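You operate a simulated robot arm through the tools that you are given. There is no shell and no other tool. Be economical: measure what you need, move in short steps, check, and stop when the job is done.

The job below is to be done with a simulated two-armed robot. You get a single attempt, and the scene is never put back.

JOB
Try station 4, wipe the old glue from its cup and cover it.
Fine: The line is locked off, vented and cold, the plate propped: leave it so. Press close first; use the folded rag and put it back; use the grey cover. What is to be rubbed or washed off counts as gone when no trace of it is left.
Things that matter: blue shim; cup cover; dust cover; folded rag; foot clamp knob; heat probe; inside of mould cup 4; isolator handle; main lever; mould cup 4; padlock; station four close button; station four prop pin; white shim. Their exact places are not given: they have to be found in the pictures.

Only the result counts: the job must be done as asked and must still hold three seconds after the hand-in. Knocking over, shifting, dropping, spilling or breaking anything else fails it. A push-on lid holds only when it is set on centred and level and pressed home; a screw cap is set on level and turned clockwise until tight.

ROBOT AND FRAMES
Two 7-joint arms with two-finger parallel grippers on one trunk, on a base that drives. Base frame: it is fixed to the floor where the robot stands at the start and does not move with it; the origin is under the middle of the robot, x ahead of it, y to its left, z up. Units: mm, rad, N and s.
The left shoulder is at the start at [50, 161, 1198], the right one opposite. With the tool pointing down near the work surface each hand reaches from about 240 to 680 mm from the robot's upright axis, wherever it stands, measured 20 degrees to its own side. Places, roughly: blue shim [500, 200, 1000]; cup cover [-1000, -1250, 1250]; dust cover [-1000, -1500, 1250]; foot clamp knob [600, 200, 1000]; inside of mould cup 4 [700, 0, 1000]; isolator handle [500, -1900, 1100]; main lever [400, -1900, 700]; mould cup 4 [700, 0, 1000]; padlock [500, -2000, 1000]; station four close button [400, 0, 900]; station four prop pin (4x14x4 cm) [700, -200, 1000]; white shim [500, 100, 1000]; yellow shim [500, 100, 1000]. Payload 3.43 kg a hand.
Tool frame (each hand has its own): the origin (TCP) lies between the finger pads and is the grasp point; the fingertips stand 30 mm ahead of it; z points along the fingers, y is the line along which they close. Largest opening 94 mm; finger width 28, thickness 10; the body of the gripper, 50 by 96 mm, starts 55 mm behind the TCP.
Orientation is that of the tool frame in the base frame, as a unit quaternion [x, y, z, w]. With the fingers straight down and closing along the base's y, the tool's x points along the base's -x, its y along +y and its z along -z.

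CONTROLS
- The arms move only by the tool step_arm. It takes "left_moves", "right_moves" or both (then of equal length, played together; a hand with none holds still); each is a list of rows, each an object (a shift or turn left out is 0, a gripper value left out holds the last) with "delta_pos": the shift along the tool's x, y, z in units of 30 mm (1.0 is 30 mm), a list of three; "dr": the turn, a rotation vector about the tool's x, y, z in units of 5 degrees (1.0 is 5 degrees), a list of three; "fingers": the gripper command, from -1 (fully open) to 1 (shut), values between in proportion. In form: [{"delta_pos": [x, y, z], "dr": [ax, ay, az], "fingers": fingers}, ...]. A call has 1 to 8 rows; each row shifts and turns the commanded pose from where the row before left it, along the tool's axes as they then stand. A call with a number of a shift or a turn outside -1 to 1 is refused whole. Each row takes 0.2 s and may step no farther than 50 mm and 0.15 rad from the row before; otherwise, or with a gripper value out of range, the whole call is refused. Where a pose cannot be reached the arm comes as near as it can. A force on the tool above 40 N (or 10 N above the force at the start of the call, whichever is more), or a blocked arm, ends the call early, and 0.2 s more pass. The fingers move at their own pace (about 45 mm/s each) and stop on an object; they squeeze with about 28 N. The grip force told is the motor's: it shows also when the fingers shut on nothing. Time passes only in rows, and 0.2 s behind the last, so rows that do not move let the fingers close. The reply holds the time, the measured pose of the TCP, the force on the tool along the base axes, the opening and the grip force, in the units named above and with some noise, with the torque about the TCP (base axes, N m) and any sound that the robot's microphone picked up, and new pictures: "show" is both (left out), scene, wrist or none (wrist: the cameras of the hands that moved).
- Cameras (640 x 400 px; columns grow to the right, rows downward): "scene" is now at [124.3, -7.9, 1344.3]; the picture's right is [-0.12, -0.99, 0.00], its down [-0.35, 0.04, -0.94] and it looks along [0.93, -0.12, -0.35] (base axes); focal length 214 px, centre (320, 200). "left" rides on the left gripper at [76, -14, -102] in its tool frame; the picture's right is [0.18, 0.98, 0.00], its down [-0.75, 0.14, -0.64] and it looks along [-0.63, 0.12, 0.77] (tool axes); focal length 243 px, centre (320, 200). "right" rides on the right gripper at [76, 14, -103] in its tool frame; the picture's right is [-0.18, 0.98, 0.00], its down [-0.75, -0.14, -0.64] and it looks along [-0.63, -0.12, 0.77] (tool axes); focal length 243 px, centre (320, 200).
- raise_lower(by): slides the trunk up (or, below 0, down) by that many mm; the arms and the scene camera ride with it, the base frame stays. It gives what a move gives, with no picture.
- base_move(legs): drives the robot by 1 to 6 legs, each [ahead, left, turn to the left] in mm, mm and rad, along the robot's own axes; the way and the turn of a leg run together, so that a leg with both is an arc; at most 1500 mm and 3.142 rad a leg. The arms and the cameras ride along, it lands a little off, and it stops where it bumps. It gives what a move gives, and a new picture of the scene camera.
- head_to(pan, tilt): turns the head with the scene camera to pan (to the left, within 1.396 rad either way) and tilt (down, from -0.506 to 1.204), counted from straight ahead of the robot. It gives what a move gives, and a new picture of the scene camera.
- pixel_to_xyz(camera, pixels): for up to 12 pixels [column, row] of the newest picture of that camera ("zoom" is the newest enlarged one), the place [x, y, z] in the base frame of the surface seen there, good to about 2 mm, but the place of the scene camera against the robot may be out by one fixed shift of up to 12 mm in any direction. It takes no simulated time.
- enlarge(camera, box): a new picture of the part [left, top, right, bottom] of that camera's present view, enlarged. It takes no simulated time.
- job_done(): hands the job in; it is judged then, once.

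Keep the steps short. Do not move on a guess: measure, check each grasp and each placing, and mend mistakes. In all there are 80 turns and 260 pictures (those below and enlarged ones count). Leave the grippers open and the arms clear of the work at the hand-in unless told otherwise, and finish with a single line.

The tools are called after "Call:" as a command line: name --argument value ..., lists and objects as JSON in quotes. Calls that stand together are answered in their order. step_arm: Moves the arms, as the interface text tells. Its arguments: {"type":"object","properties":{"left_moves":{"type":"array"},"right_moves":{"type":"array"},"show":{"type":"string","enum":["both","scene","wrist","none"]}},"required":[]} The other tools are called the same way: raise_lower (by) slides the trunk up or down; base_move (legs) drives the base; head_to (pan, tilt) turns the head that bears the scene camera; pixel_to_xyz (camera, pixels) gives the place of the surface under pixels of a picture; enlarge (camera, box) takes an enlarged picture of a part of a camera's view; job_done () hands the job in.

At the start:

```text
clock: 0.0
left_eef_pos: [323.8, 125.4, 1408.4]
left_tool_rot: [0.0, 1.0, 0.0, -0.001]
left_contact_force: [0.2, 0.2, 0.1]
left_moment: [0.02, 0.03, -0.01]
left_grip_width: 94.2
left_grip_force: 0.1
right_eef_pos: [310.0, -154.9, 1351.7]
right_tool_rot: [0.001, 1.0, 0.0, 0.001]
right_contact_force: [-1.1, 0.1, 0.5]
right_moment: [0.02, 0.02, 0.0]
right_grip_width: 94.1
right_grip_force: 0.2
trunk travel left (down, up): [-225.0, 42.0]
robot x, y, heading: [-0.6, -1.8, 0.0]
head pan, tilt: [-0.124, 0.358]
```

scene: 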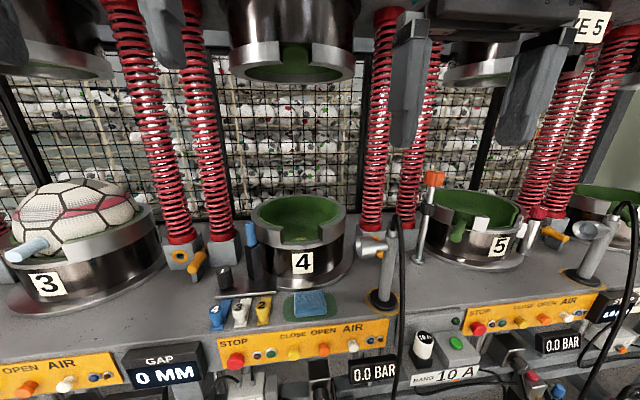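
right: 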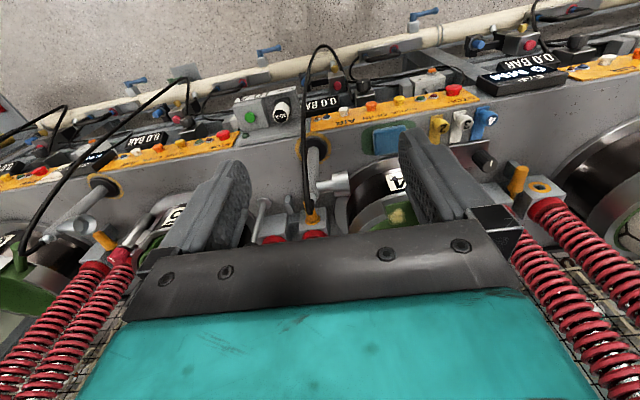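
left: 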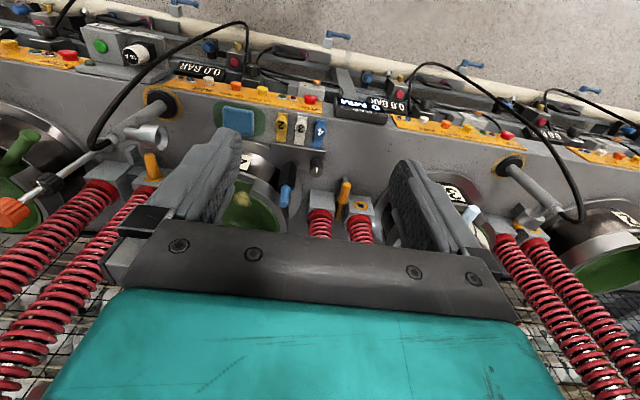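

I see station 4 in the middle, with its yellow panel below it and a blue rag on a green pad. I'll enlarge the panel and the cup.

Call:
enlarge --camera "scene" --box '[200, 280, 410, 400]'

Call:
enlarge --camera "scene" --box '[200, 160, 440, 310]'

Call:
pixel_to_xyz --camera "scene" --pixels '[[293, 351], [309, 303], [300, 215], [262, 213], [340, 213], [302, 262], [370, 243], [250, 240], [252, 355], [325, 350], [390, 250], [303, 320]]'

```text
3.05 times, centred on (305, 340) of scene
```

zoom: 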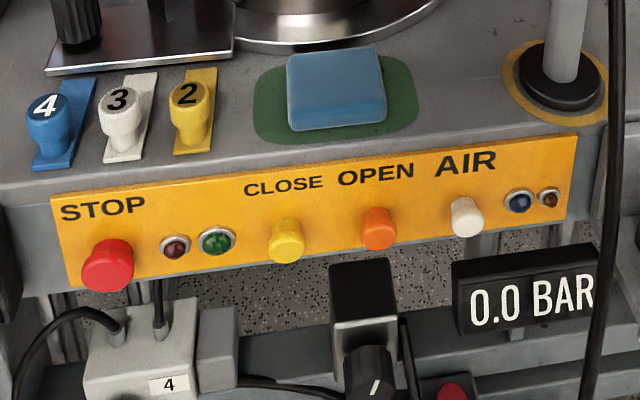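

```text
2.67 times, centred on (320, 235) of scene
```

zoom: 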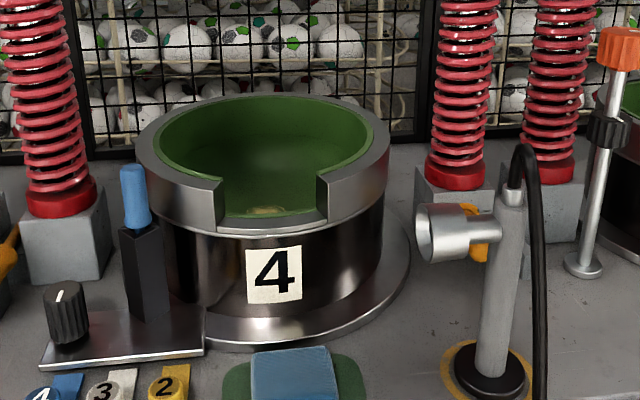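

```text
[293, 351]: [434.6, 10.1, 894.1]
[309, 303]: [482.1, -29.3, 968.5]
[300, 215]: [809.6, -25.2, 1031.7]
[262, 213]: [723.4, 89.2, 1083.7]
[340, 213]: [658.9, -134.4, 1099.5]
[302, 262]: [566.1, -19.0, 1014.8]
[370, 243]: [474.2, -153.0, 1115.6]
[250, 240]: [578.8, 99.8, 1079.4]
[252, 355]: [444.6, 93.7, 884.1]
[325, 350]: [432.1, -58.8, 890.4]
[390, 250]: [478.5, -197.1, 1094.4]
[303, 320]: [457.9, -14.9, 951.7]
```

The gauge reads 0.0 BAR, and CLOSE is the yellow button. I'll tilt the head down to get a better look at the panel and measure it.

Call:
head_to --pan 0.0 --tilt 0.8

```text
clock: 0.9
left_eef_pos: [323.4, 124.0, 1409.5]
left_tool_rot: [-0.001, 1.0, -0.001, -0.001]
left_contact_force: [0.5, 0.5, 0.2]
left_moment: [0.0, -0.01, 0.0]
left_grip_width: 94.2
left_grip_force: 0.0
right_eef_pos: [310.2, -155.3, 1352.0]
right_tool_rot: [0.0, 1.0, 0.001, 0.001]
right_contact_force: [-0.5, -0.4, -0.7]
right_moment: [-0.02, 0.01, 0.0]
right_grip_width: 94.2
right_grip_force: 0.1
trunk travel left (down, up): [-225.0, 42.0]
robot x, y, heading: [-5.4, -1.0, 0.004]
head pan, tilt: [0.0, 0.799]
```

scene: 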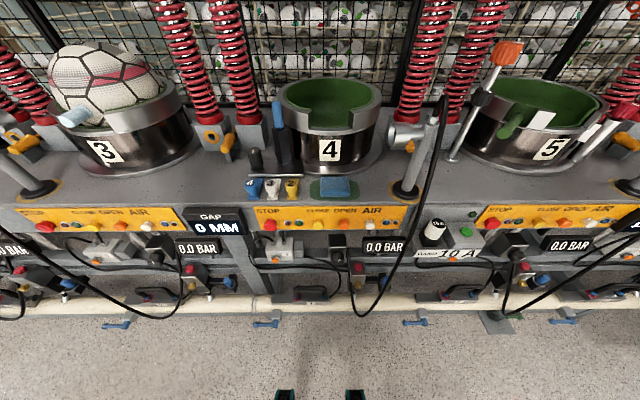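

Call:
enlarge --camera "scene" --box '[235, 170, 425, 290]'

Call:
enlarge --camera "scene" --box '[270, 60, 400, 142]'

Call:
pixel_to_xyz --camera "scene" --pixels '[[318, 225], [330, 212], [330, 229], [356, 212], [356, 229], [340, 205], [280, 250], [335, 187], [335, 240], [340, 252], [320, 290], [330, 300]]'

```text
3.33 times, centred on (330, 230) of scene
```

zoom: 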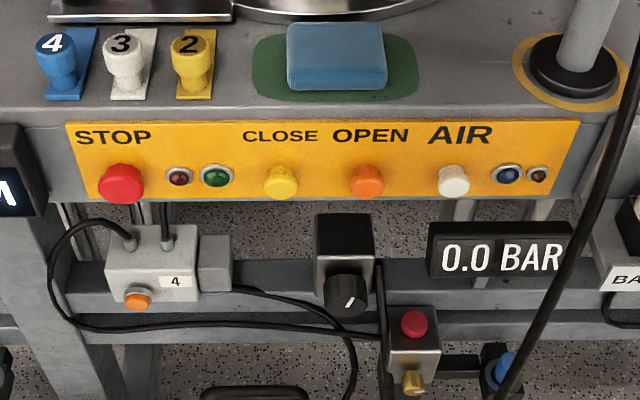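

```text
4.88 times, centred on (335, 101) of scene
```

zoom: 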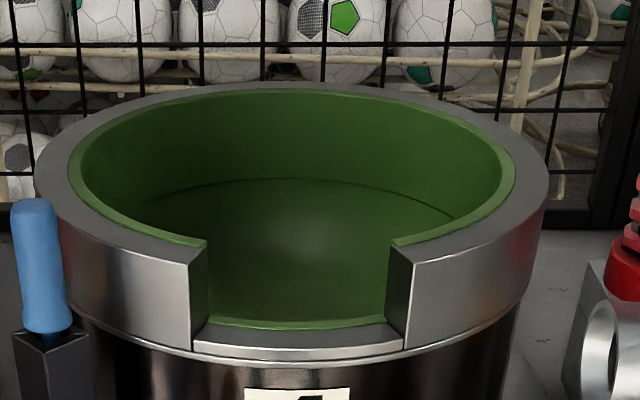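

```text
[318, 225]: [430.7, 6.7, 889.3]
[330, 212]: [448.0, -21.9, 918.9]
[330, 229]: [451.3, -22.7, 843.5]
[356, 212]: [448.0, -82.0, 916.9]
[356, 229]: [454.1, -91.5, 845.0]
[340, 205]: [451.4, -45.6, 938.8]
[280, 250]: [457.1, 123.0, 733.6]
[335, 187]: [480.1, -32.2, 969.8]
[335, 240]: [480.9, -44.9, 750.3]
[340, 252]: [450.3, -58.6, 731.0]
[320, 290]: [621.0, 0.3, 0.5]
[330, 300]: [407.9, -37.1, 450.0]
```

The panel is vertical at x≈449. The CLOSE button's face is at about (431, 7, 889). I'll lower the left hand with its fingers shut to a point near the button, then check it with the wrist camera.

Call:
step_arm --left_moves '[{"delta_pos": [-0.1, -0.45, 1], "fingers": 1}, {"delta_pos": [-0.1, -0.45, 1]}, {"delta_pos": [-0.1, -0.45, 1]}, {"delta_pos": [-0.1, -0.45, 1]}, {"delta_pos": [-0.1, -0.45, 1]}, {"delta_pos": [-0.1, -0.45, 1]}, {"delta_pos": [-0.1, -0.45, 1]}, {"delta_pos": [-0.1, -0.45, 1]}]' --show "none"

Call:
step_arm --left_moves '[{"delta_pos": [0, 0, 1]}, {"delta_pos": [0, 0, 1]}, {"delta_pos": [0, 0, 1]}, {"delta_pos": [0, 0, 0]}]' --show "wrist"

```text
clock: 2.7
left_eef_pos: [349.0, 17.4, 1169.1]
left_tool_rot: [-0.001, 1.0, -0.001, 0.0]
left_contact_force: [-0.1, 0.1, 0.0]
left_moment: [0.0, -0.01, -0.02]
left_grip_width: 0.1
left_grip_force: 27.8
right_eef_pos: [309.9, -156.4, 1350.5]
right_tool_rot: [0.001, 1.0, 0.002, 0.001]
right_contact_force: [0.3, -0.6, 0.4]
right_moment: [-0.02, -0.01, 0.01]
right_grip_width: 93.8
right_grip_force: 0.0
trunk travel left (down, up): [-225.0, 42.0]
robot x, y, heading: [-1.2, -2.3, 0.001]
head pan, tilt: [0.0, 0.799]
```

```text
clock: 3.7
left_eef_pos: [346.6, 18.1, 1080.3]
left_tool_rot: [0.0, 1.0, 0.0, 0.001]
left_contact_force: [-0.2, -0.6, -0.1]
left_moment: [0.02, 0.03, -0.01]
left_grip_width: 0.0
left_grip_force: 28.6
right_eef_pos: [310.2, -154.9, 1352.8]
right_tool_rot: [0.001, 1.0, 0.001, 0.0]
right_contact_force: [0.3, -0.3, -0.1]
right_moment: [-0.01, 0.01, 0.02]
right_grip_width: 94.0
right_grip_force: 0.0
trunk travel left (down, up): [-225.0, 42.0]
robot x, y, heading: [-1.6, -2.2, 0.002]
head pan, tilt: [0.0, 0.799]
```

left: 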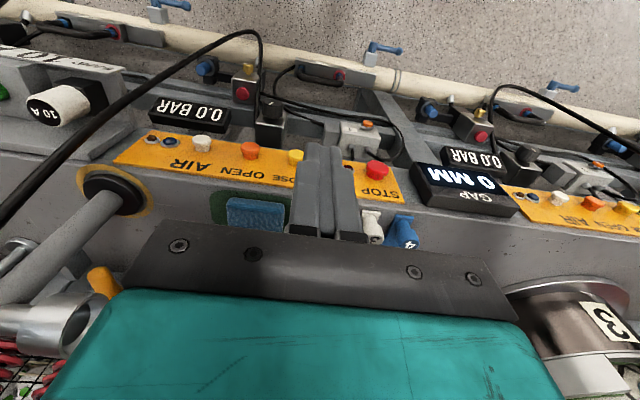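

The yellow button shows at (295,157). I'll measure it and some other landmarks with the wrist camera.

Call:
pixel_to_xyz --camera "left" --pixels '[[295, 156], [250, 150], [203, 143], [377, 169], [256, 213], [279, 177], [245, 225], [400, 228]]'

Call:
pixel_to_xyz --camera "scene" --pixels '[[318, 225], [345, 225], [371, 225], [270, 225], [335, 187]]'

Call:
enlarge --camera "left" --box '[200, 120, 360, 220]'

```text
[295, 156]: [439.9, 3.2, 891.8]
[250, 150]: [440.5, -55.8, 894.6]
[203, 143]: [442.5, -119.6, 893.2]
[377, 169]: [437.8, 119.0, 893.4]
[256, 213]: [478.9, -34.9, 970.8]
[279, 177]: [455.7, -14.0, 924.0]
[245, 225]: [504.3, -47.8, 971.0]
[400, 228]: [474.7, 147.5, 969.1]
```

```text
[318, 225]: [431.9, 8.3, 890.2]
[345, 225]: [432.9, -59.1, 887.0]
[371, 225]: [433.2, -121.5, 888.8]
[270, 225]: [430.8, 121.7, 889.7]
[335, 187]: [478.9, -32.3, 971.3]
```

```text
4.00 times, centred on (280, 170) of left
```

zoom: 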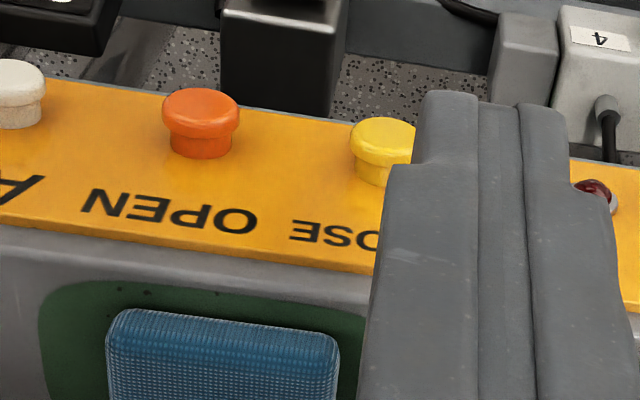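

The button is really at about (437, 4, 891). I'll come down in front of it to TCP z 905, then move forward.

Call:
step_arm --left_moves '[{"delta_pos": [0, -0.47, 1]}, {"delta_pos": [0, 0, 1]}, {"delta_pos": [0, 0, 1]}, {"delta_pos": [0, 0, 1]}, {"delta_pos": [0, 0, 1]}, {"delta_pos": [-0.5, 0, 0.83]}, {"delta_pos": [-0.8, 0, 0]}, {"delta_pos": [0, 0, 0]}]' --show "both"

```text
clock: 5.5
left_eef_pos: [386.8, 3.5, 903.2]
left_tool_rot: [0.0, 1.0, 0.0, 0.0]
left_contact_force: [-0.7, 0.5, 1.5]
left_moment: [0.0, -0.03, -0.01]
left_grip_width: 0.1
left_grip_force: 28.1
right_eef_pos: [310.5, -155.2, 1352.3]
right_tool_rot: [0.001, 1.0, 0.001, 0.001]
right_contact_force: [0.1, 0.2, -0.5]
right_moment: [-0.01, 0.02, 0.0]
right_grip_width: 94.2
right_grip_force: 0.1
trunk travel left (down, up): [-225.0, 42.0]
robot x, y, heading: [-1.3, -0.2, 0.001]
head pan, tilt: [0.0, 0.799]
```

scene: 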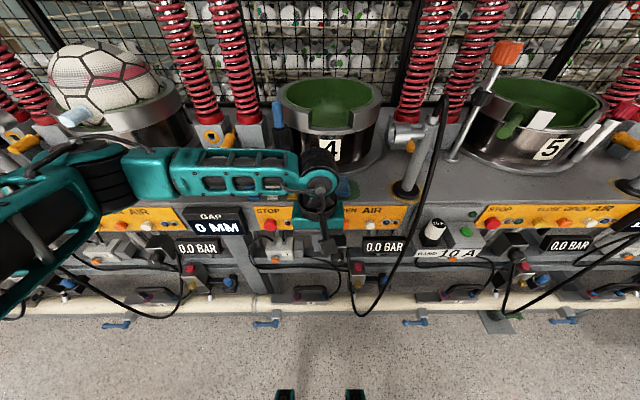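
left: 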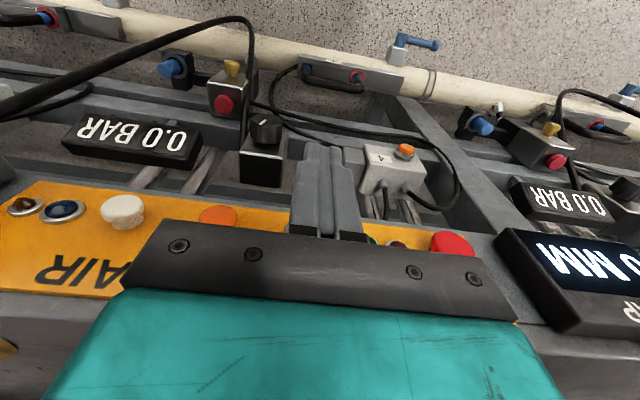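

The finger is in front of the yellow button. I'll push forward slowly, watching the force and any sound.

Call:
step_arm --left_moves '[{"delta_pos": [-0.3, 0, 0]}, {"delta_pos": [-0.3, 0, 0]}, {"delta_pos": [-0.2, 0, 0]}, {"delta_pos": [-0.2, 0, 0]}, {"delta_pos": [-0.15, 0, 0]}, {"delta_pos": [-0.15, 0, 0]}]' --show "none"

```text
clock: 6.9
left_eef_pos: [426.1, 1.5, 904.0]
left_tool_rot: [0.0, 1.0, -0.001, 0.0]
left_contact_force: [0.2, -1.1, -0.7]
left_moment: [0.0, 0.02, -0.01]
left_grip_width: 0.0
left_grip_force: 28.1
right_eef_pos: [309.7, -156.3, 1352.2]
right_tool_rot: [0.001, 1.0, 0.0, 0.001]
right_contact_force: [1.0, -0.2, 0.0]
right_moment: [-0.02, 0.04, 0.0]
right_grip_width: 94.1
right_grip_force: 0.1
trunk travel left (down, up): [-225.0, 42.0]
robot x, y, heading: [-2.0, -0.9, -0.0]
head pan, tilt: [0.0, 0.799]
```

No contact yet, so I'll keep going in small steps.

Call:
step_arm --left_moves '[{"delta_pos": [-0.1, 0, 0]}, {"delta_pos": [-0.1, 0, 0]}, {"delta_pos": [-0.1, 0, 0]}]' --show "wrist"

```text
clock: 7.7
left_eef_pos: [432.2, 2.4, 903.9]
left_tool_rot: [0.003, 1.0, 0.0, -0.002]
left_contact_force: [-12.5, 2.9, 3.2]
left_moment: [0.11, 0.2, 0.04]
left_grip_width: 0.0
left_grip_force: 28.2
right_eef_pos: [308.1, -154.4, 1350.9]
right_tool_rot: [0.0, 1.0, 0.0, 0.003]
right_contact_force: [0.7, -0.6, -0.2]
right_moment: [0.01, 0.03, 0.01]
right_grip_width: 94.2
right_grip_force: 0.0
trunk travel left (down, up): [-225.0, 42.0]
robot x, y, heading: [-2.7, -0.5, -0.001]
head pan, tilt: [0.0, 0.799]
heard: click
```

left: 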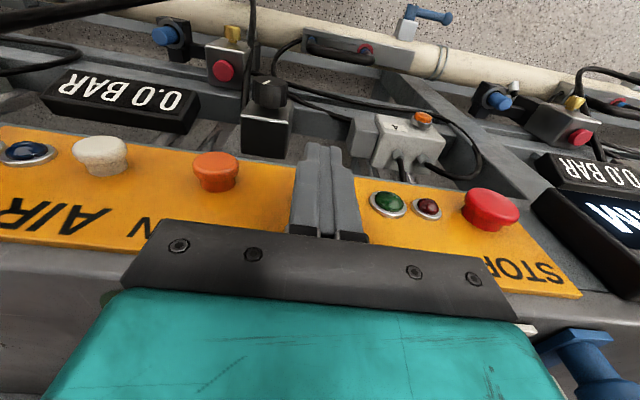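

Heard the click, so CLOSE is pressed. I'll back off and rise to look into the cup.

Call:
step_arm --left_moves '[{"delta_pos": [1, 0, 0]}, {"delta_pos": [1, 0, 0]}, {"delta_pos": [0, 0, -1]}, {"delta_pos": [0, 0, -1]}, {"delta_pos": [0, 0, -1]}, {"delta_pos": [0, 0, -1]}, {"delta_pos": [0, 0, -1]}, {"delta_pos": [0, 0, -1]}]' --show "none"

Call:
step_arm --left_moves '[{"delta_pos": [-1, 0, -1]}, {"delta_pos": [-1, 0, -1]}, {"delta_pos": [-1, 0, -1]}, {"delta_pos": [-1, 0, -1]}, {"delta_pos": [-1, 0, -1]}, {"delta_pos": [-1, 0, -1], "fingers": -1}, {"delta_pos": [0, 0, -1]}, {"delta_pos": [0, 0, 0]}]' --show "both"

```text
clock: 9.5
left_eef_pos: [374.0, 2.7, 1085.8]
left_tool_rot: [0.0, 1.0, -0.001, 0.0]
left_contact_force: [-0.7, 0.7, -0.3]
left_moment: [-0.02, -0.01, -0.02]
left_grip_width: 0.1
left_grip_force: 27.7
right_eef_pos: [309.1, -155.4, 1351.7]
right_tool_rot: [0.0, 1.0, 0.001, 0.001]
right_contact_force: [0.1, 0.3, 0.3]
right_moment: [0.0, 0.0, -0.02]
right_grip_width: 94.0
right_grip_force: 0.1
trunk travel left (down, up): [-225.0, 42.0]
robot x, y, heading: [0.7, 1.6, 0.005]
head pan, tilt: [0.0, 0.799]
```

```text
clock: 11.3
left_eef_pos: [527.7, -0.0, 1273.4]
left_tool_rot: [0.001, 1.0, 0.002, 0.0]
left_contact_force: [0.2, -0.2, 0.4]
left_moment: [0.01, 0.03, -0.03]
left_grip_width: 68.7
left_grip_force: 0.0
left hand out of reach, approached as far as the arm can: row 6, 7
right_eef_pos: [310.3, -156.5, 1351.0]
right_tool_rot: [0.0, 1.0, 0.002, 0.001]
right_contact_force: [0.5, 0.5, 1.1]
right_moment: [-0.02, -0.01, 0.02]
right_grip_width: 94.3
right_grip_force: 0.0
trunk travel left (down, up): [-225.0, 42.0]
robot x, y, heading: [-0.4, -6.5, 0.002]
head pan, tilt: [0.0, 0.799]
```

scene: 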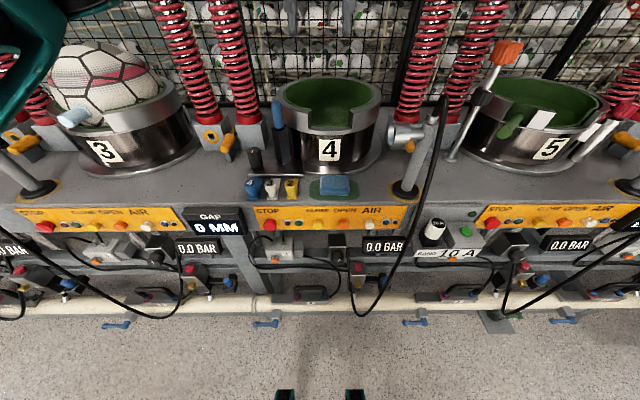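
left: 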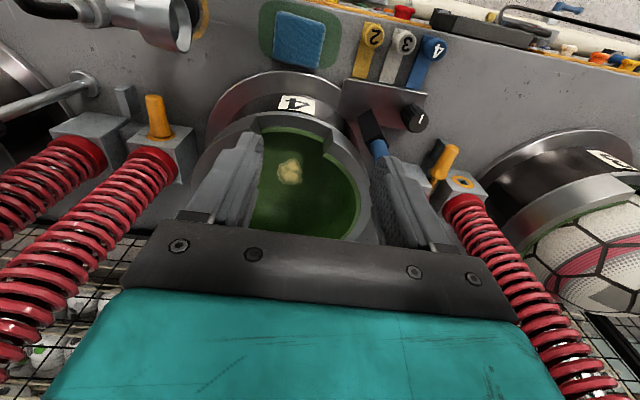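

The glue patch is in view at (290,172). I'll measure the glue, the cup and the rag.

Call:
enlarge --camera "left" --box '[190, 60, 390, 245]'

Call:
pixel_to_xyz --camera "left" --pixels '[[290, 171], [279, 180], [302, 171], [290, 160], [290, 182], [300, 205], [298, 40], [278, 39], [320, 40], [298, 14], [298, 65], [345, 185]]'

Call:
pixel_to_xyz --camera "left" --pixels '[[258, 121], [327, 128], [366, 190], [360, 165], [340, 146], [240, 125], [222, 145], [322, 150], [258, 215], [290, 125], [330, 220], [275, 135]]'

```text
2.16 times, centred on (290, 152) of left
```

zoom: 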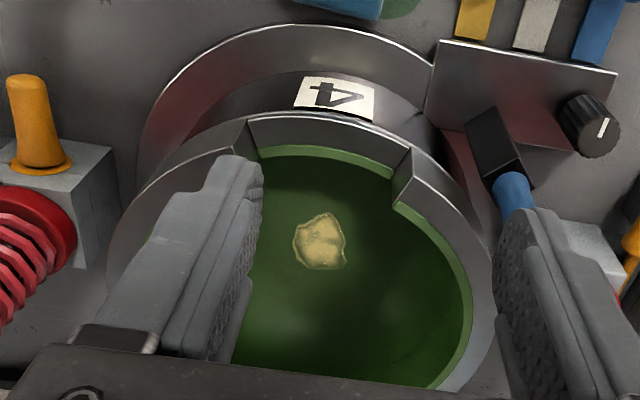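

```text
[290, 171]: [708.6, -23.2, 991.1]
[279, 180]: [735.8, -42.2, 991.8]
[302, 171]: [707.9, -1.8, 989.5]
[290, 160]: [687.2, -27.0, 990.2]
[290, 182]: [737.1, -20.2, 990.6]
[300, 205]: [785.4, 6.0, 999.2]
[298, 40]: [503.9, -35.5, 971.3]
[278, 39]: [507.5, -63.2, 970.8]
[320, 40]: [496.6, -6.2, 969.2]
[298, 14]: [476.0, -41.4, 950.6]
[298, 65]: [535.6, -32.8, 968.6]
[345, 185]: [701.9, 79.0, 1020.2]
```

```text
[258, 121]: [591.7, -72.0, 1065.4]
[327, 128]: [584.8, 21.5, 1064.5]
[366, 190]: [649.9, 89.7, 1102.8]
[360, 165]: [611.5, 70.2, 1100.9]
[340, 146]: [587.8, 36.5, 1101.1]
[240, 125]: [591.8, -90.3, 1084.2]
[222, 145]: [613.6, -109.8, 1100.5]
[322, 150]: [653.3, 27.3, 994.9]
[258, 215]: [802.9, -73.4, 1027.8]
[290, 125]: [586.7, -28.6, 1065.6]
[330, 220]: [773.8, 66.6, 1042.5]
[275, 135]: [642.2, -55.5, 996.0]
```

The glue is at about (708, −22, 990) and the rim is at z≈1101. I need to drive closer, so I'll check what clearance there is between the robot's base, the table and the floor pipe.

Call:
head_to --pan 0.0 --tilt 1.2

Call:
pixel_to_xyz --camera "scene" --pixels '[[320, 180], [270, 180], [420, 180], [320, 260], [285, 290], [352, 290], [320, 330], [250, 330], [400, 330], [320, 200], [320, 140], [320, 220]]'

```text
clock: 12.2
left_eef_pos: [528.5, 0.3, 1274.3]
left_tool_rot: [0.0, 1.0, 0.001, -0.001]
left_contact_force: [1.3, 0.4, -0.5]
left_moment: [-0.02, 0.01, -0.01]
left_grip_width: 93.9
left_grip_force: 0.1
right_eef_pos: [310.7, -155.8, 1352.1]
right_tool_rot: [0.001, 1.0, 0.001, 0.0]
right_contact_force: [0.0, 0.8, 0.0]
right_moment: [0.02, -0.01, 0.01]
right_grip_width: 94.3
right_grip_force: 0.0
trunk travel left (down, up): [-225.0, 42.0]
robot x, y, heading: [0.2, -3.0, 0.004]
head pan, tilt: [0.0, 1.201]
```

scene: 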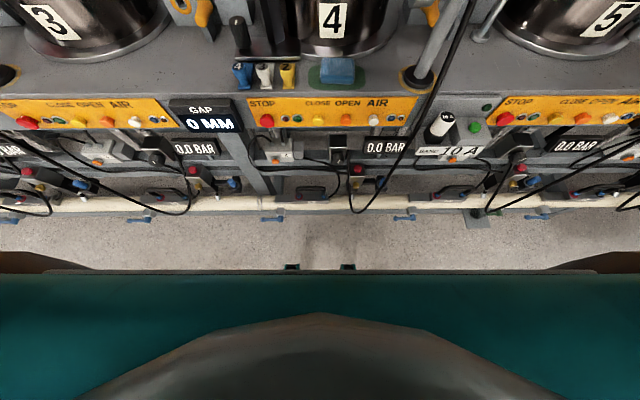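

```text
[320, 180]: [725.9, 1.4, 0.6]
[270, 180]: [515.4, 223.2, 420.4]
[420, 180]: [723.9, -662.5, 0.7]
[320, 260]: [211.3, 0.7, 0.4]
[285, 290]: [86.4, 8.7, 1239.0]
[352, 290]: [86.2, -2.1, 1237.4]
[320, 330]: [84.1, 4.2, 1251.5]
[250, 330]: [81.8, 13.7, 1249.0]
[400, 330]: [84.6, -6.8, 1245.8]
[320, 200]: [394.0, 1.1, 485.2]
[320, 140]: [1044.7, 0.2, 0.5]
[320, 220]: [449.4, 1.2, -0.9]
```

Call:
pixel_to_xyz --camera "scene" --pixels '[[292, 267], [348, 267], [272, 219], [405, 218], [320, 207], [353, 209], [140, 218], [320, 266], [200, 268], [440, 268], [60, 255], [600, 255]]'

```text
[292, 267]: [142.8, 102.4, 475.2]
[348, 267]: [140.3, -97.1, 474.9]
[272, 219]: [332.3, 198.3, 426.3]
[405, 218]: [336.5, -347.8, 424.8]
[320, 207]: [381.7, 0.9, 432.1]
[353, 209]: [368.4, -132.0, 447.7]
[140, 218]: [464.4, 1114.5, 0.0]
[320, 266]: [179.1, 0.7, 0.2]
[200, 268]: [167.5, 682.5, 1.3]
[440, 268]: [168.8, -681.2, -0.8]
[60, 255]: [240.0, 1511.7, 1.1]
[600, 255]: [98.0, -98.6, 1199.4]
```

The base front is at about x≈145 and the nearest obstacle is at x≈332, so 130 mm ahead is safe. I'll pull the left hand back first, then drive.

Call:
step_arm --left_moves '[{"delta_pos": [1, 0, 0.8]}, {"delta_pos": [1, 0, 0.8]}, {"delta_pos": [1, 0, 0.8]}, {"delta_pos": [1, 0, 0.8]}, {"delta_pos": [1, 0, 0.8]}, {"delta_pos": [1, 0, 0.8]}]' --show "none"

Call:
base_move --legs '[[130, 0, 0]]'

Call:
head_to --pan 0 --tilt 0.1

```text
clock: 13.6
left_eef_pos: [349.1, 5.0, 1129.2]
left_tool_rot: [0.0, 1.0, -0.001, -0.001]
left_contact_force: [-0.1, -0.1, 1.0]
left_moment: [0.02, -0.01, -0.03]
left_grip_width: 93.9
left_grip_force: 0.0
right_eef_pos: [310.9, -154.8, 1351.8]
right_tool_rot: [0.001, 1.0, 0.001, 0.001]
right_contact_force: [0.2, 0.2, -0.9]
right_moment: [-0.01, 0.0, 0.0]
right_grip_width: 94.1
right_grip_force: 0.1
trunk travel left (down, up): [-225.0, 42.0]
robot x, y, heading: [-0.3, 5.7, -0.0]
head pan, tilt: [0.0, 1.201]
```

```text
clock: 14.6
left_eef_pos: [405.8, 3.6, 1129.2]
left_tool_rot: [-0.004, 1.0, 0.0, 0.002]
left_contact_force: [-0.1, -0.1, -0.3]
left_moment: [0.0, -0.03, 0.02]
left_grip_width: 94.1
left_grip_force: 0.0
right_eef_pos: [367.6, -156.2, 1351.7]
right_tool_rot: [-0.002, 1.0, 0.001, 0.0]
right_contact_force: [-1.1, 0.1, -0.2]
right_moment: [-0.01, -0.05, -0.01]
right_grip_width: 93.9
right_grip_force: 0.0
trunk travel left (down, up): [-225.0, 42.0]
robot x, y, heading: [56.5, -3.8, 0.003]
head pan, tilt: [0.0, 1.201]
stopped in leg 1: the robot was blocked; the commanded pose is now the measured one
```

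scene: 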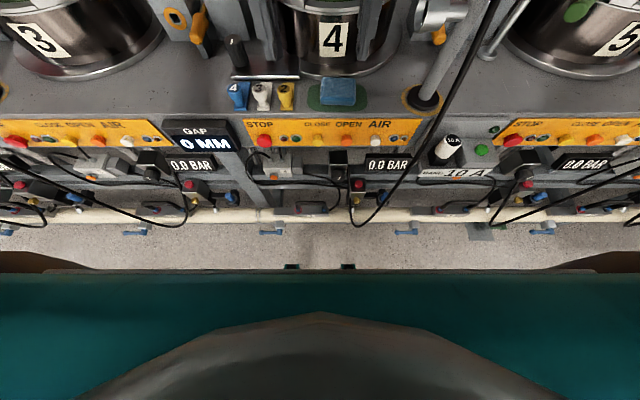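

```text
clock: 15.9
left_eef_pos: [410.1, 4.2, 1129.5]
left_tool_rot: [-0.004, 1.0, 0.0, 0.0]
left_contact_force: [0.4, 0.2, -0.1]
left_moment: [-0.02, 0.03, 0.01]
left_grip_width: 94.0
left_grip_force: 0.1
right_eef_pos: [369.8, -154.5, 1351.6]
right_tool_rot: [-0.001, 1.0, 0.001, 0.0]
right_contact_force: [-0.6, 0.7, -0.4]
right_moment: [-0.01, 0.0, -0.02]
right_grip_width: 94.1
right_grip_force: 0.0
trunk travel left (down, up): [-225.0, 42.0]
robot x, y, heading: [58.4, -0.5, 0.011]
head pan, tilt: [0.0, 0.099]
```

scene: 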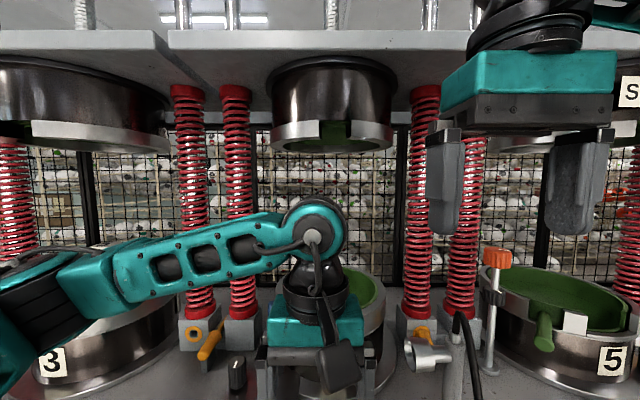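

The robot stopped at x≈57, blocked by something low. I'll look down at both sides to find what is touching.

Call:
head_to --pan 0.9 --tilt 1.2

Call:
head_to --pan -0.9 --tilt 1.2

```text
clock: 17.3
left_eef_pos: [409.2, 3.9, 1129.6]
left_tool_rot: [-0.003, 1.0, 0.0, 0.0]
left_contact_force: [-0.5, 0.5, 0.2]
left_moment: [-0.01, 0.04, 0.02]
left_grip_width: 93.9
left_grip_force: 0.1
right_eef_pos: [370.2, -156.0, 1350.5]
right_tool_rot: [-0.002, 1.0, 0.001, 0.0]
right_contact_force: [0.7, 0.2, 0.2]
right_moment: [0.01, 0.02, 0.03]
right_grip_width: 94.0
right_grip_force: 0.0
trunk travel left (down, up): [-225.0, 42.0]
robot x, y, heading: [60.7, -0.2, 0.011]
head pan, tilt: [0.901, 1.201]
```

scene: 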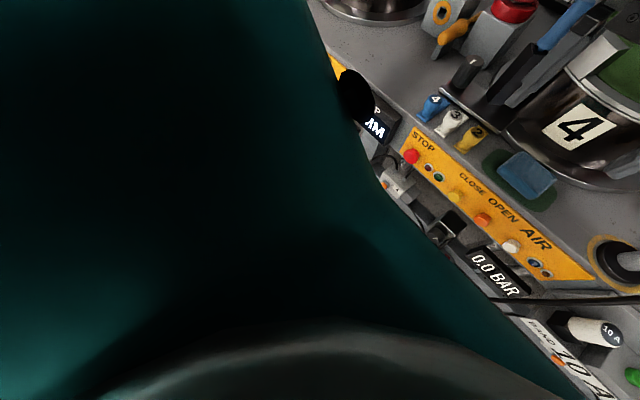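

```text
clock: 19.1
left_eef_pos: [409.7, 4.8, 1128.9]
left_tool_rot: [-0.004, 1.0, 0.0, 0.0]
left_contact_force: [-0.1, 0.0, -0.7]
left_moment: [0.0, 0.02, 0.0]
left_grip_width: 94.1
left_grip_force: 0.1
right_eef_pos: [370.6, -156.9, 1351.7]
right_tool_rot: [-0.005, 1.0, 0.0, -0.001]
right_contact_force: [-9.4, -35.7, 1.5]
right_moment: [3.58, -0.78, 3.15]
right_grip_width: 93.7
right_grip_force: 0.0
trunk travel left (down, up): [-225.0, 42.0]
robot x, y, heading: [58.7, -1.8, 0.008]
head pan, tilt: [-0.901, 1.201]
```

scene: 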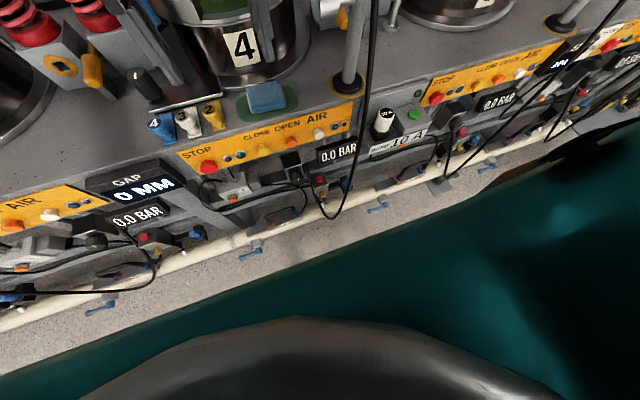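

The right hand now reads a side force of −36 N. Its wrist probably sits against the front edge of the machine's upper plate, which would explain the block. I'll draw it straight back, then lower it.

Call:
step_arm --right_moves '[{"delta_pos": [0.5, 0, 0]}, {"delta_pos": [1, 0, 0]}, {"delta_pos": [1, 0, 0]}, {"delta_pos": [0, 0, 0.5]}, {"delta_pos": [0, 0, 1]}]' --show "none"

Call:
head_to --pan -0.2 --tilt -0.1

Call:
pixel_to_xyz --camera "scene" --pixels '[[100, 100], [200, 100], [300, 100], [400, 100], [500, 100], [300, 60], [300, 120], [300, 140], [500, 60], [600, 100], [500, 140], [300, 200]]'

```text
clock: 19.4
left_eef_pos: [407.8, 3.4, 1127.9]
left_tool_rot: [-0.003, 1.0, 0.001, 0.0]
left_contact_force: [0.9, -0.1, 0.5]
left_moment: [-0.01, -0.03, 0.02]
left_grip_width: 93.7
left_grip_force: 0.1
right_eef_pos: [363.6, -160.7, 1354.2]
right_tool_rot: [-0.008, 1.0, 0.002, -0.002]
right_contact_force: [-24.8, -26.1, -6.9]
right_moment: [2.42, -2.92, 2.79]
right_grip_width: 94.0
right_grip_force: 0.0
trunk travel left (down, up): [-225.0, 42.0]
robot x, y, heading: [56.3, -2.4, 0.01]
head pan, tilt: [-0.901, 1.201]
stopped in row 1 (right hand): the force on the tool passed its limit at 49 N (the readings are from after the stop); the commanded pose is now the measured one
```

```text
clock: 20.9
left_eef_pos: [408.1, 4.2, 1129.3]
left_tool_rot: [-0.004, 1.0, 0.0, 0.001]
left_contact_force: [0.9, 0.9, -0.6]
left_moment: [-0.03, 0.0, 0.0]
left_grip_width: 94.0
left_grip_force: 0.0
right_eef_pos: [368.0, -157.8, 1351.5]
right_tool_rot: [-0.003, 1.0, 0.001, -0.001]
right_contact_force: [-0.2, 0.8, -0.5]
right_moment: [-0.01, 0.01, -0.01]
right_grip_width: 94.0
right_grip_force: 0.1
trunk travel left (down, up): [-225.0, 42.0]
robot x, y, heading: [57.2, -2.6, 0.005]
head pan, tilt: [-0.201, -0.099]
```

scene: 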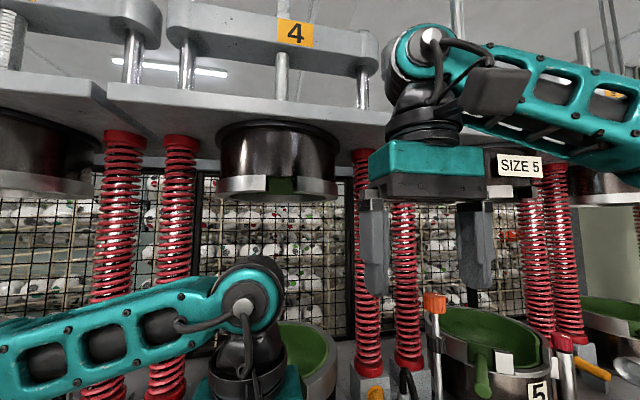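

```text
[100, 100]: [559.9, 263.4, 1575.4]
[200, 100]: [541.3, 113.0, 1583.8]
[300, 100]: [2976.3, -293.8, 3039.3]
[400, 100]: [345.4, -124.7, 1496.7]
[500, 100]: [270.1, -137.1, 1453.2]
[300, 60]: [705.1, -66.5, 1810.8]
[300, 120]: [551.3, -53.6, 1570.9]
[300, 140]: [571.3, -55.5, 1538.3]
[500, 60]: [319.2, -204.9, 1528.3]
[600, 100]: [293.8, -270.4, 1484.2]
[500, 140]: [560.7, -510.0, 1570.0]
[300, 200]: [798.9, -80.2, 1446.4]
```

The plate edge is at x≈545, well clear of the arm. The right-hand force came from the turning head and is gone now. I'll move the right hand out to the side and lower, away from the head, and turn it so its camera looks across at the robot's base.

Call:
step_arm --right_moves '[{"delta_pos": [0.3, -0.9, 0.6]}, {"delta_pos": [0.3, -0.9, 0.6]}, {"delta_pos": [0.3, -0.9, 0.6]}, {"delta_pos": [0.3, -0.9, 0.6]}, {"delta_pos": [0, -0.9, 0.6]}, {"delta_pos": [0, -0.9, 0.6]}, {"delta_pos": [0, -0.9, 0.6]}, {"delta_pos": [0, -0.9, 0.6]}]' --show "none"

Call:
step_arm --right_moves '[{"dr": [0, 0, -1]}, {"dr": [0, 0, -1]}, {"dr": [0, 0, -1]}, {"dr": [0, 0, -1]}, {"dr": [0, 0, -1]}, {"dr": [0, 0, -1]}, {"dr": [0, 0, -1]}, {"dr": [0, 0, -1]}]' --show "none"

Call:
step_arm --right_moves '[{"dr": [0, 0, -1]}, {"dr": [0, 0, -1]}, {"dr": [0, 0, -1]}, {"dr": [0, 0, -1]}, {"dr": [0, 0, -1]}, {"dr": [0, 0, -1]}, {"dr": [0, 0, -1]}, {"dr": [0, 0, -1]}]' --show "wrist"

```text
clock: 22.6
left_eef_pos: [408.8, 2.9, 1129.4]
left_tool_rot: [-0.004, 1.0, 0.0, 0.0]
left_contact_force: [1.3, -0.5, 0.3]
left_moment: [0.04, 0.01, 0.02]
left_grip_width: 93.9
left_grip_force: 0.1
right_eef_pos: [346.5, -364.4, 1203.3]
right_tool_rot: [-0.003, 1.0, 0.002, -0.001]
right_contact_force: [-0.3, 0.2, 0.7]
right_moment: [0.03, -0.02, 0.0]
right_grip_width: 93.8
right_grip_force: 0.1
right hand out of reach, approached as far as the arm can: row 7, 8
trunk travel left (down, up): [-225.0, 42.0]
robot x, y, heading: [58.4, -1.9, 0.006]
head pan, tilt: [-0.201, -0.099]
```

```text
clock: 24.4
left_eef_pos: [409.6, 4.2, 1127.9]
left_tool_rot: [-0.004, 1.0, -0.001, -0.001]
left_contact_force: [-0.1, 0.6, -0.7]
left_moment: [0.0, -0.02, 0.02]
left_grip_width: 93.9
left_grip_force: 0.1
right_eef_pos: [344.0, -341.1, 1198.4]
right_tool_rot: [-0.344, 0.939, 0.003, 0.0]
right_contact_force: [-0.4, 0.4, -0.5]
right_moment: [0.01, -0.01, -0.04]
right_grip_width: 94.0
right_grip_force: 0.1
right hand out of reach, approached as far as the arm can: row 7, 8
trunk travel left (down, up): [-225.0, 42.0]
robot x, y, heading: [58.5, -2.2, 0.009]
head pan, tilt: [-0.201, -0.099]
```

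```text
clock: 26.2
left_eef_pos: [408.7, 4.2, 1128.6]
left_tool_rot: [-0.003, 1.0, 0.0, 0.0]
left_contact_force: [-0.2, 0.7, 0.1]
left_moment: [0.01, -0.02, 0.0]
left_grip_width: 93.9
left_grip_force: 0.0
right_eef_pos: [300.0, -222.3, 1179.5]
right_tool_rot: [-0.645, 0.764, 0.004, 0.0]
right_contact_force: [0.3, -0.4, -1.0]
right_moment: [-0.03, -0.03, -0.01]
right_grip_width: 93.9
right_grip_force: 0.1
right hand out of reach, approached as far as the arm can: row 1, 2, 3, 4, 5, 6, 7, 8
trunk travel left (down, up): [-225.0, 42.0]
robot x, y, heading: [59.9, -2.7, 0.012]
head pan, tilt: [-0.201, -0.099]
```

right: 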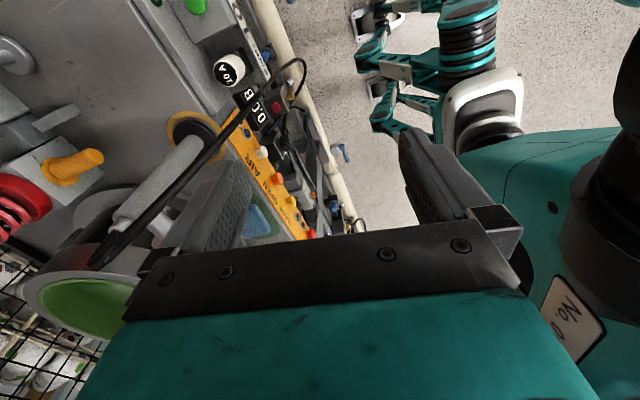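

The base is in view, with teal legs at (380,110). I'll measure them.

Call:
enlarge --camera "right" --box '[240, 0, 540, 190]'

Call:
pixel_to_xyz --camera "right" --pixels '[[356, 24], [362, 62], [375, 125], [365, 20], [390, 72], [380, 90], [410, 125], [470, 50], [336, 153], [320, 130], [350, 150], [430, 10]]'

```text
2.11 times, centred on (390, 95) of right
```

zoom: 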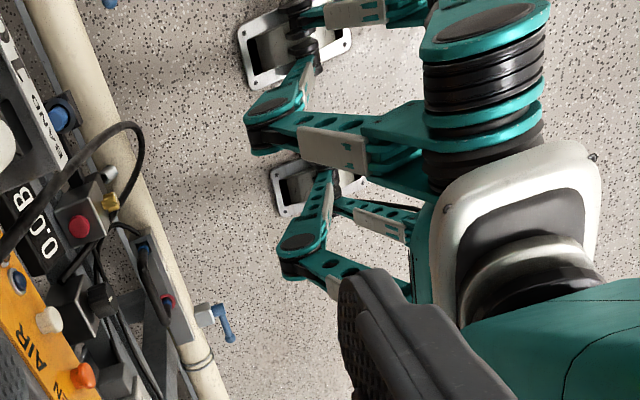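

```text
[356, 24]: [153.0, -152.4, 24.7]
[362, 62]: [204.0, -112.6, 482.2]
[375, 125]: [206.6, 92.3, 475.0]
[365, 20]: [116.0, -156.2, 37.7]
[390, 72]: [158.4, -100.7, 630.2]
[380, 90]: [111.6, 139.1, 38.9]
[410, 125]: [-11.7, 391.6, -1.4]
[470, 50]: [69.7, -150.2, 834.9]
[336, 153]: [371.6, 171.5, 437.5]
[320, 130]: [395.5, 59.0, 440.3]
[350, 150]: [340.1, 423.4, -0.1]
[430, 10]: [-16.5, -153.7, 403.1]
```

The robot has compact legs with knees at x≈205, a good way short of the valves. I'll try another short drive now that the arms are placed differently, to learn what blocked it.

Call:
base_move --legs '[[40, 0, 0]]'

```text
clock: 27.0
left_eef_pos: [406.3, 2.1, 1128.9]
left_tool_rot: [-0.004, 1.0, 0.001, 0.0]
left_contact_force: [0.7, 0.2, 0.7]
left_moment: [0.01, -0.02, 0.01]
left_grip_width: 93.8
left_grip_force: 0.0
right_eef_pos: [298.3, -222.7, 1180.2]
right_tool_rot: [-0.646, 0.764, 0.004, 0.001]
right_contact_force: [-0.3, -0.8, 0.0]
right_moment: [0.01, 0.01, -0.01]
right_grip_width: 94.0
right_grip_force: 0.1
trunk travel left (down, up): [-225.0, 42.0]
robot x, y, heading: [62.4, -4.9, 0.009]
head pan, tilt: [-0.201, -0.099]
stopped in leg 1: the robot was blocked; the commanded pose is now the measured one
```

scene: 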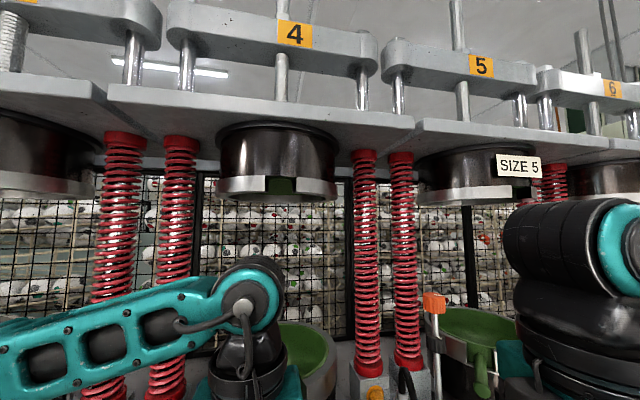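

The base itself is what's blocked, near x≈58. Turning the robot right brings the left shoulder forward instead. I'll raise the left hand clear of the probe cable, back off, shift right and turn right.

Call:
step_arm --left_moves '[{"delta_pos": [0.5, 0, -1]}, {"delta_pos": [0.5, 0, -1]}, {"delta_pos": [0.5, 0, -1]}, {"delta_pos": [0.5, 0, -1]}]' --show "none"

Call:
base_move --legs '[[-40, -100, 0], [0, 0, -0.6]]'

```text
clock: 28.0
left_eef_pos: [347.3, 6.4, 1249.3]
left_tool_rot: [-0.004, 1.0, 0.0, -0.001]
left_contact_force: [-0.1, -0.8, -0.1]
left_moment: [-0.03, -0.05, 0.01]
left_grip_width: 94.0
left_grip_force: 0.1
right_eef_pos: [297.0, -222.7, 1178.2]
right_tool_rot: [-0.645, 0.764, 0.002, 0.0]
right_contact_force: [-0.5, 0.2, 0.0]
right_moment: [0.02, 0.03, -0.02]
right_grip_width: 94.2
right_grip_force: 0.0
trunk travel left (down, up): [-225.0, 42.0]
robot x, y, heading: [57.3, -4.7, 0.005]
head pan, tilt: [-0.201, -0.099]
```

```text
clock: 31.1
left_eef_pos: [265.0, -259.6, 1248.4]
left_tool_rot: [0.292, 0.956, 0.0, 0.0]
left_contact_force: [0.4, -0.1, -0.7]
left_moment: [-0.02, -0.02, 0.02]
left_grip_width: 94.1
left_grip_force: 0.1
right_eef_pos: [93.4, -418.9, 1178.8]
right_tool_rot: [-0.391, 0.92, 0.003, 0.001]
right_contact_force: [-0.1, -0.2, 1.1]
right_moment: [0.01, 0.01, -0.01]
right_grip_width: 94.3
right_grip_force: 0.1
trunk travel left (down, up): [-225.0, 42.0]
robot x, y, heading: [17.5, -105.0, -0.594]
head pan, tilt: [-0.201, -0.099]
```

scene: 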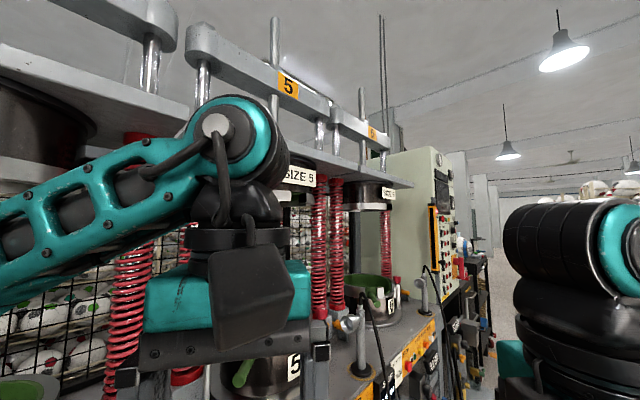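

The turn went through, which puts the left shoulder at about (149, 0). I'll square the left hand back to the base axes, then bring it over the rag, staying high past the heat probe.

Call:
step_arm --left_moves '[{"dr": [0, 0, -1]}, {"dr": [0, 0, -1]}, {"dr": [0, 0, -1]}, {"dr": [0, 0, -1]}, {"dr": [0, 0, -1]}, {"dr": [0, 0, -1]}, {"dr": [0, 0, -0.8]}]' --show "none"

Call:
step_arm --left_moves '[{"delta_pos": [-0.6, 0.95, 0]}, {"delta_pos": [-0.6, 0.95, 0]}, {"delta_pos": [-0.6, 0.95, 0]}, {"delta_pos": [-0.6, 0.95, 0]}, {"delta_pos": [-0.6, 0.95, 0]}, {"delta_pos": [-0.6, 0.95, 0]}, {"delta_pos": [-0.6, 0.95, 0]}, {"delta_pos": [-0.6, 0.95, 0]}]' --show "none"

Call:
step_arm --left_moves '[{"delta_pos": [-0.8, 0, 0.9]}, {"delta_pos": [-0.8, 0, 0.9]}, {"delta_pos": [-0.5, 0, 0.9]}, {"delta_pos": [-0.1, 0, 0.9]}, {"delta_pos": [0, 0, 0.9]}, {"delta_pos": [0, 0, 0]}]' --show "wrist"

```text
clock: 32.8
left_eef_pos: [264.1, -258.8, 1249.5]
left_tool_rot: [-0.001, 1.0, 0.0, 0.0]
left_contact_force: [0.7, 0.1, 0.1]
left_moment: [0.03, 0.0, 0.02]
left_grip_width: 94.0
left_grip_force: 0.1
right_eef_pos: [93.7, -419.9, 1179.0]
right_tool_rot: [-0.39, 0.921, 0.003, 0.0]
right_contact_force: [-0.9, 0.9, -0.4]
right_moment: [0.01, 0.0, -0.02]
right_grip_width: 93.9
right_grip_force: 0.1
trunk travel left (down, up): [-225.0, 42.0]
robot x, y, heading: [19.2, -102.2, -0.589]
head pan, tilt: [-0.201, -0.099]
```

```text
clock: 34.5
left_eef_pos: [408.0, -33.1, 1245.8]
left_tool_rot: [0.0, 1.0, -0.001, 0.001]
left_contact_force: [0.4, 0.6, 0.6]
left_moment: [0.02, -0.02, 0.01]
left_grip_width: 94.0
left_grip_force: 0.0
right_eef_pos: [93.0, -420.0, 1180.8]
right_tool_rot: [-0.39, 0.921, 0.003, 0.001]
right_contact_force: [-1.0, 0.7, -0.9]
right_moment: [0.01, -0.01, 0.05]
right_grip_width: 93.9
right_grip_force: 0.0
trunk travel left (down, up): [-225.0, 42.0]
robot x, y, heading: [18.7, -102.9, -0.59]
head pan, tilt: [-0.201, -0.099]
```

```text
clock: 36.0
left_eef_pos: [474.2, -31.8, 1112.1]
left_tool_rot: [0.0, 1.0, 0.0, 0.0]
left_contact_force: [0.7, -0.1, 0.2]
left_moment: [0.04, -0.01, -0.01]
left_grip_width: 94.0
left_grip_force: 0.0
right_eef_pos: [93.6, -419.7, 1180.5]
right_tool_rot: [-0.39, 0.921, 0.003, 0.001]
right_contact_force: [-0.5, 0.2, -0.7]
right_moment: [0.01, -0.04, 0.01]
right_grip_width: 93.9
right_grip_force: 0.0
trunk travel left (down, up): [-225.0, 42.0]
robot x, y, heading: [19.5, -104.2, -0.595]
head pan, tilt: [-0.201, -0.099]
```

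left: 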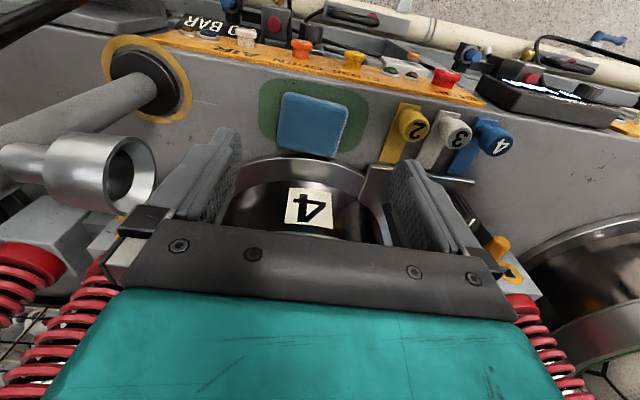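

Call:
enlarge --camera "left" --box '[230, 60, 390, 180]'

Call:
pixel_to_xyz --camera "left" --pixels '[[314, 120], [284, 96], [347, 107], [340, 152], [281, 145], [346, 130], [281, 120], [318, 103], [310, 148], [265, 100], [305, 82], [355, 130]]'

```text
3.33 times, centred on (310, 120) of left
```

zoom: 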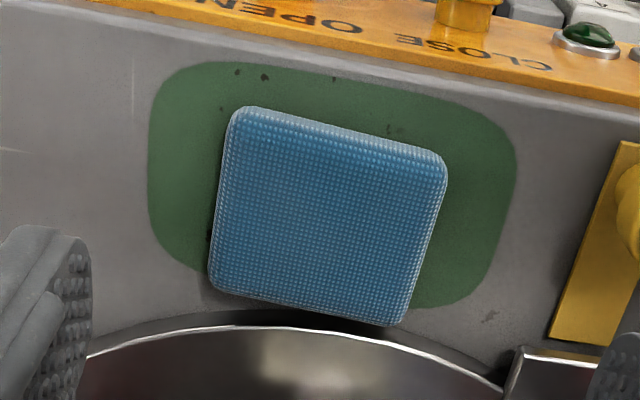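

```text
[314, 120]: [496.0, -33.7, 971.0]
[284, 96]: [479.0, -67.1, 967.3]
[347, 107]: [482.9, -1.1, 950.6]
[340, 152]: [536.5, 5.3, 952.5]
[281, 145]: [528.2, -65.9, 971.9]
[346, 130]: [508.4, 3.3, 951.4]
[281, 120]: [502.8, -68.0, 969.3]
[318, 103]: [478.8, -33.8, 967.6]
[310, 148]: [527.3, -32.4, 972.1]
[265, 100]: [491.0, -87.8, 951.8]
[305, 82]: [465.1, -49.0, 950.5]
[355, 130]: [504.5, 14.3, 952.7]
```

The rag spans about x 477–533, y −68 to −1 and z 951–972. I'll descend over its middle with the fingers straddling it in y, then grip.

Call:
step_arm --left_moves '[{"delta_pos": [-1, -0.07, 0.8]}, {"delta_pos": [-0.03, 0, 0.9]}, {"delta_pos": [0, 0, 0.9]}, {"delta_pos": [0, 0, 0.9]}, {"delta_pos": [0, 0, 0]}]' --show "wrist"

```text
clock: 37.1
left_eef_pos: [505.9, -34.1, 1007.0]
left_tool_rot: [0.0, 1.0, 0.0, 0.0]
left_contact_force: [0.4, -0.1, -0.2]
left_moment: [0.03, 0.01, 0.01]
left_grip_width: 93.9
left_grip_force: 0.0
right_eef_pos: [93.2, -420.0, 1180.4]
right_tool_rot: [-0.39, 0.921, 0.003, 0.0]
right_contact_force: [-0.4, 0.6, -0.2]
right_moment: [0.02, 0.0, 0.01]
right_grip_width: 94.0
right_grip_force: 0.1
trunk travel left (down, up): [-225.0, 42.0]
robot x, y, heading: [18.0, -103.4, -0.593]
head pan, tilt: [-0.201, -0.099]
```

left: 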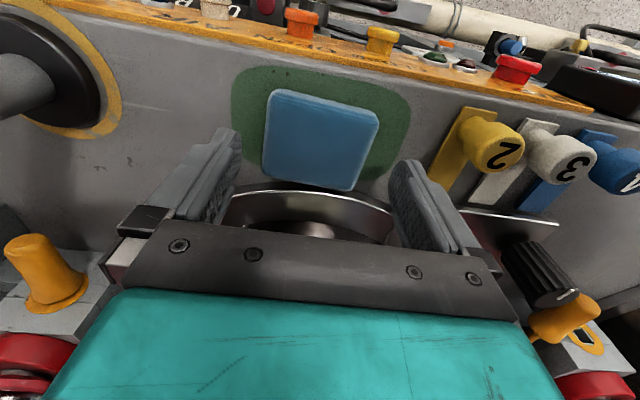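

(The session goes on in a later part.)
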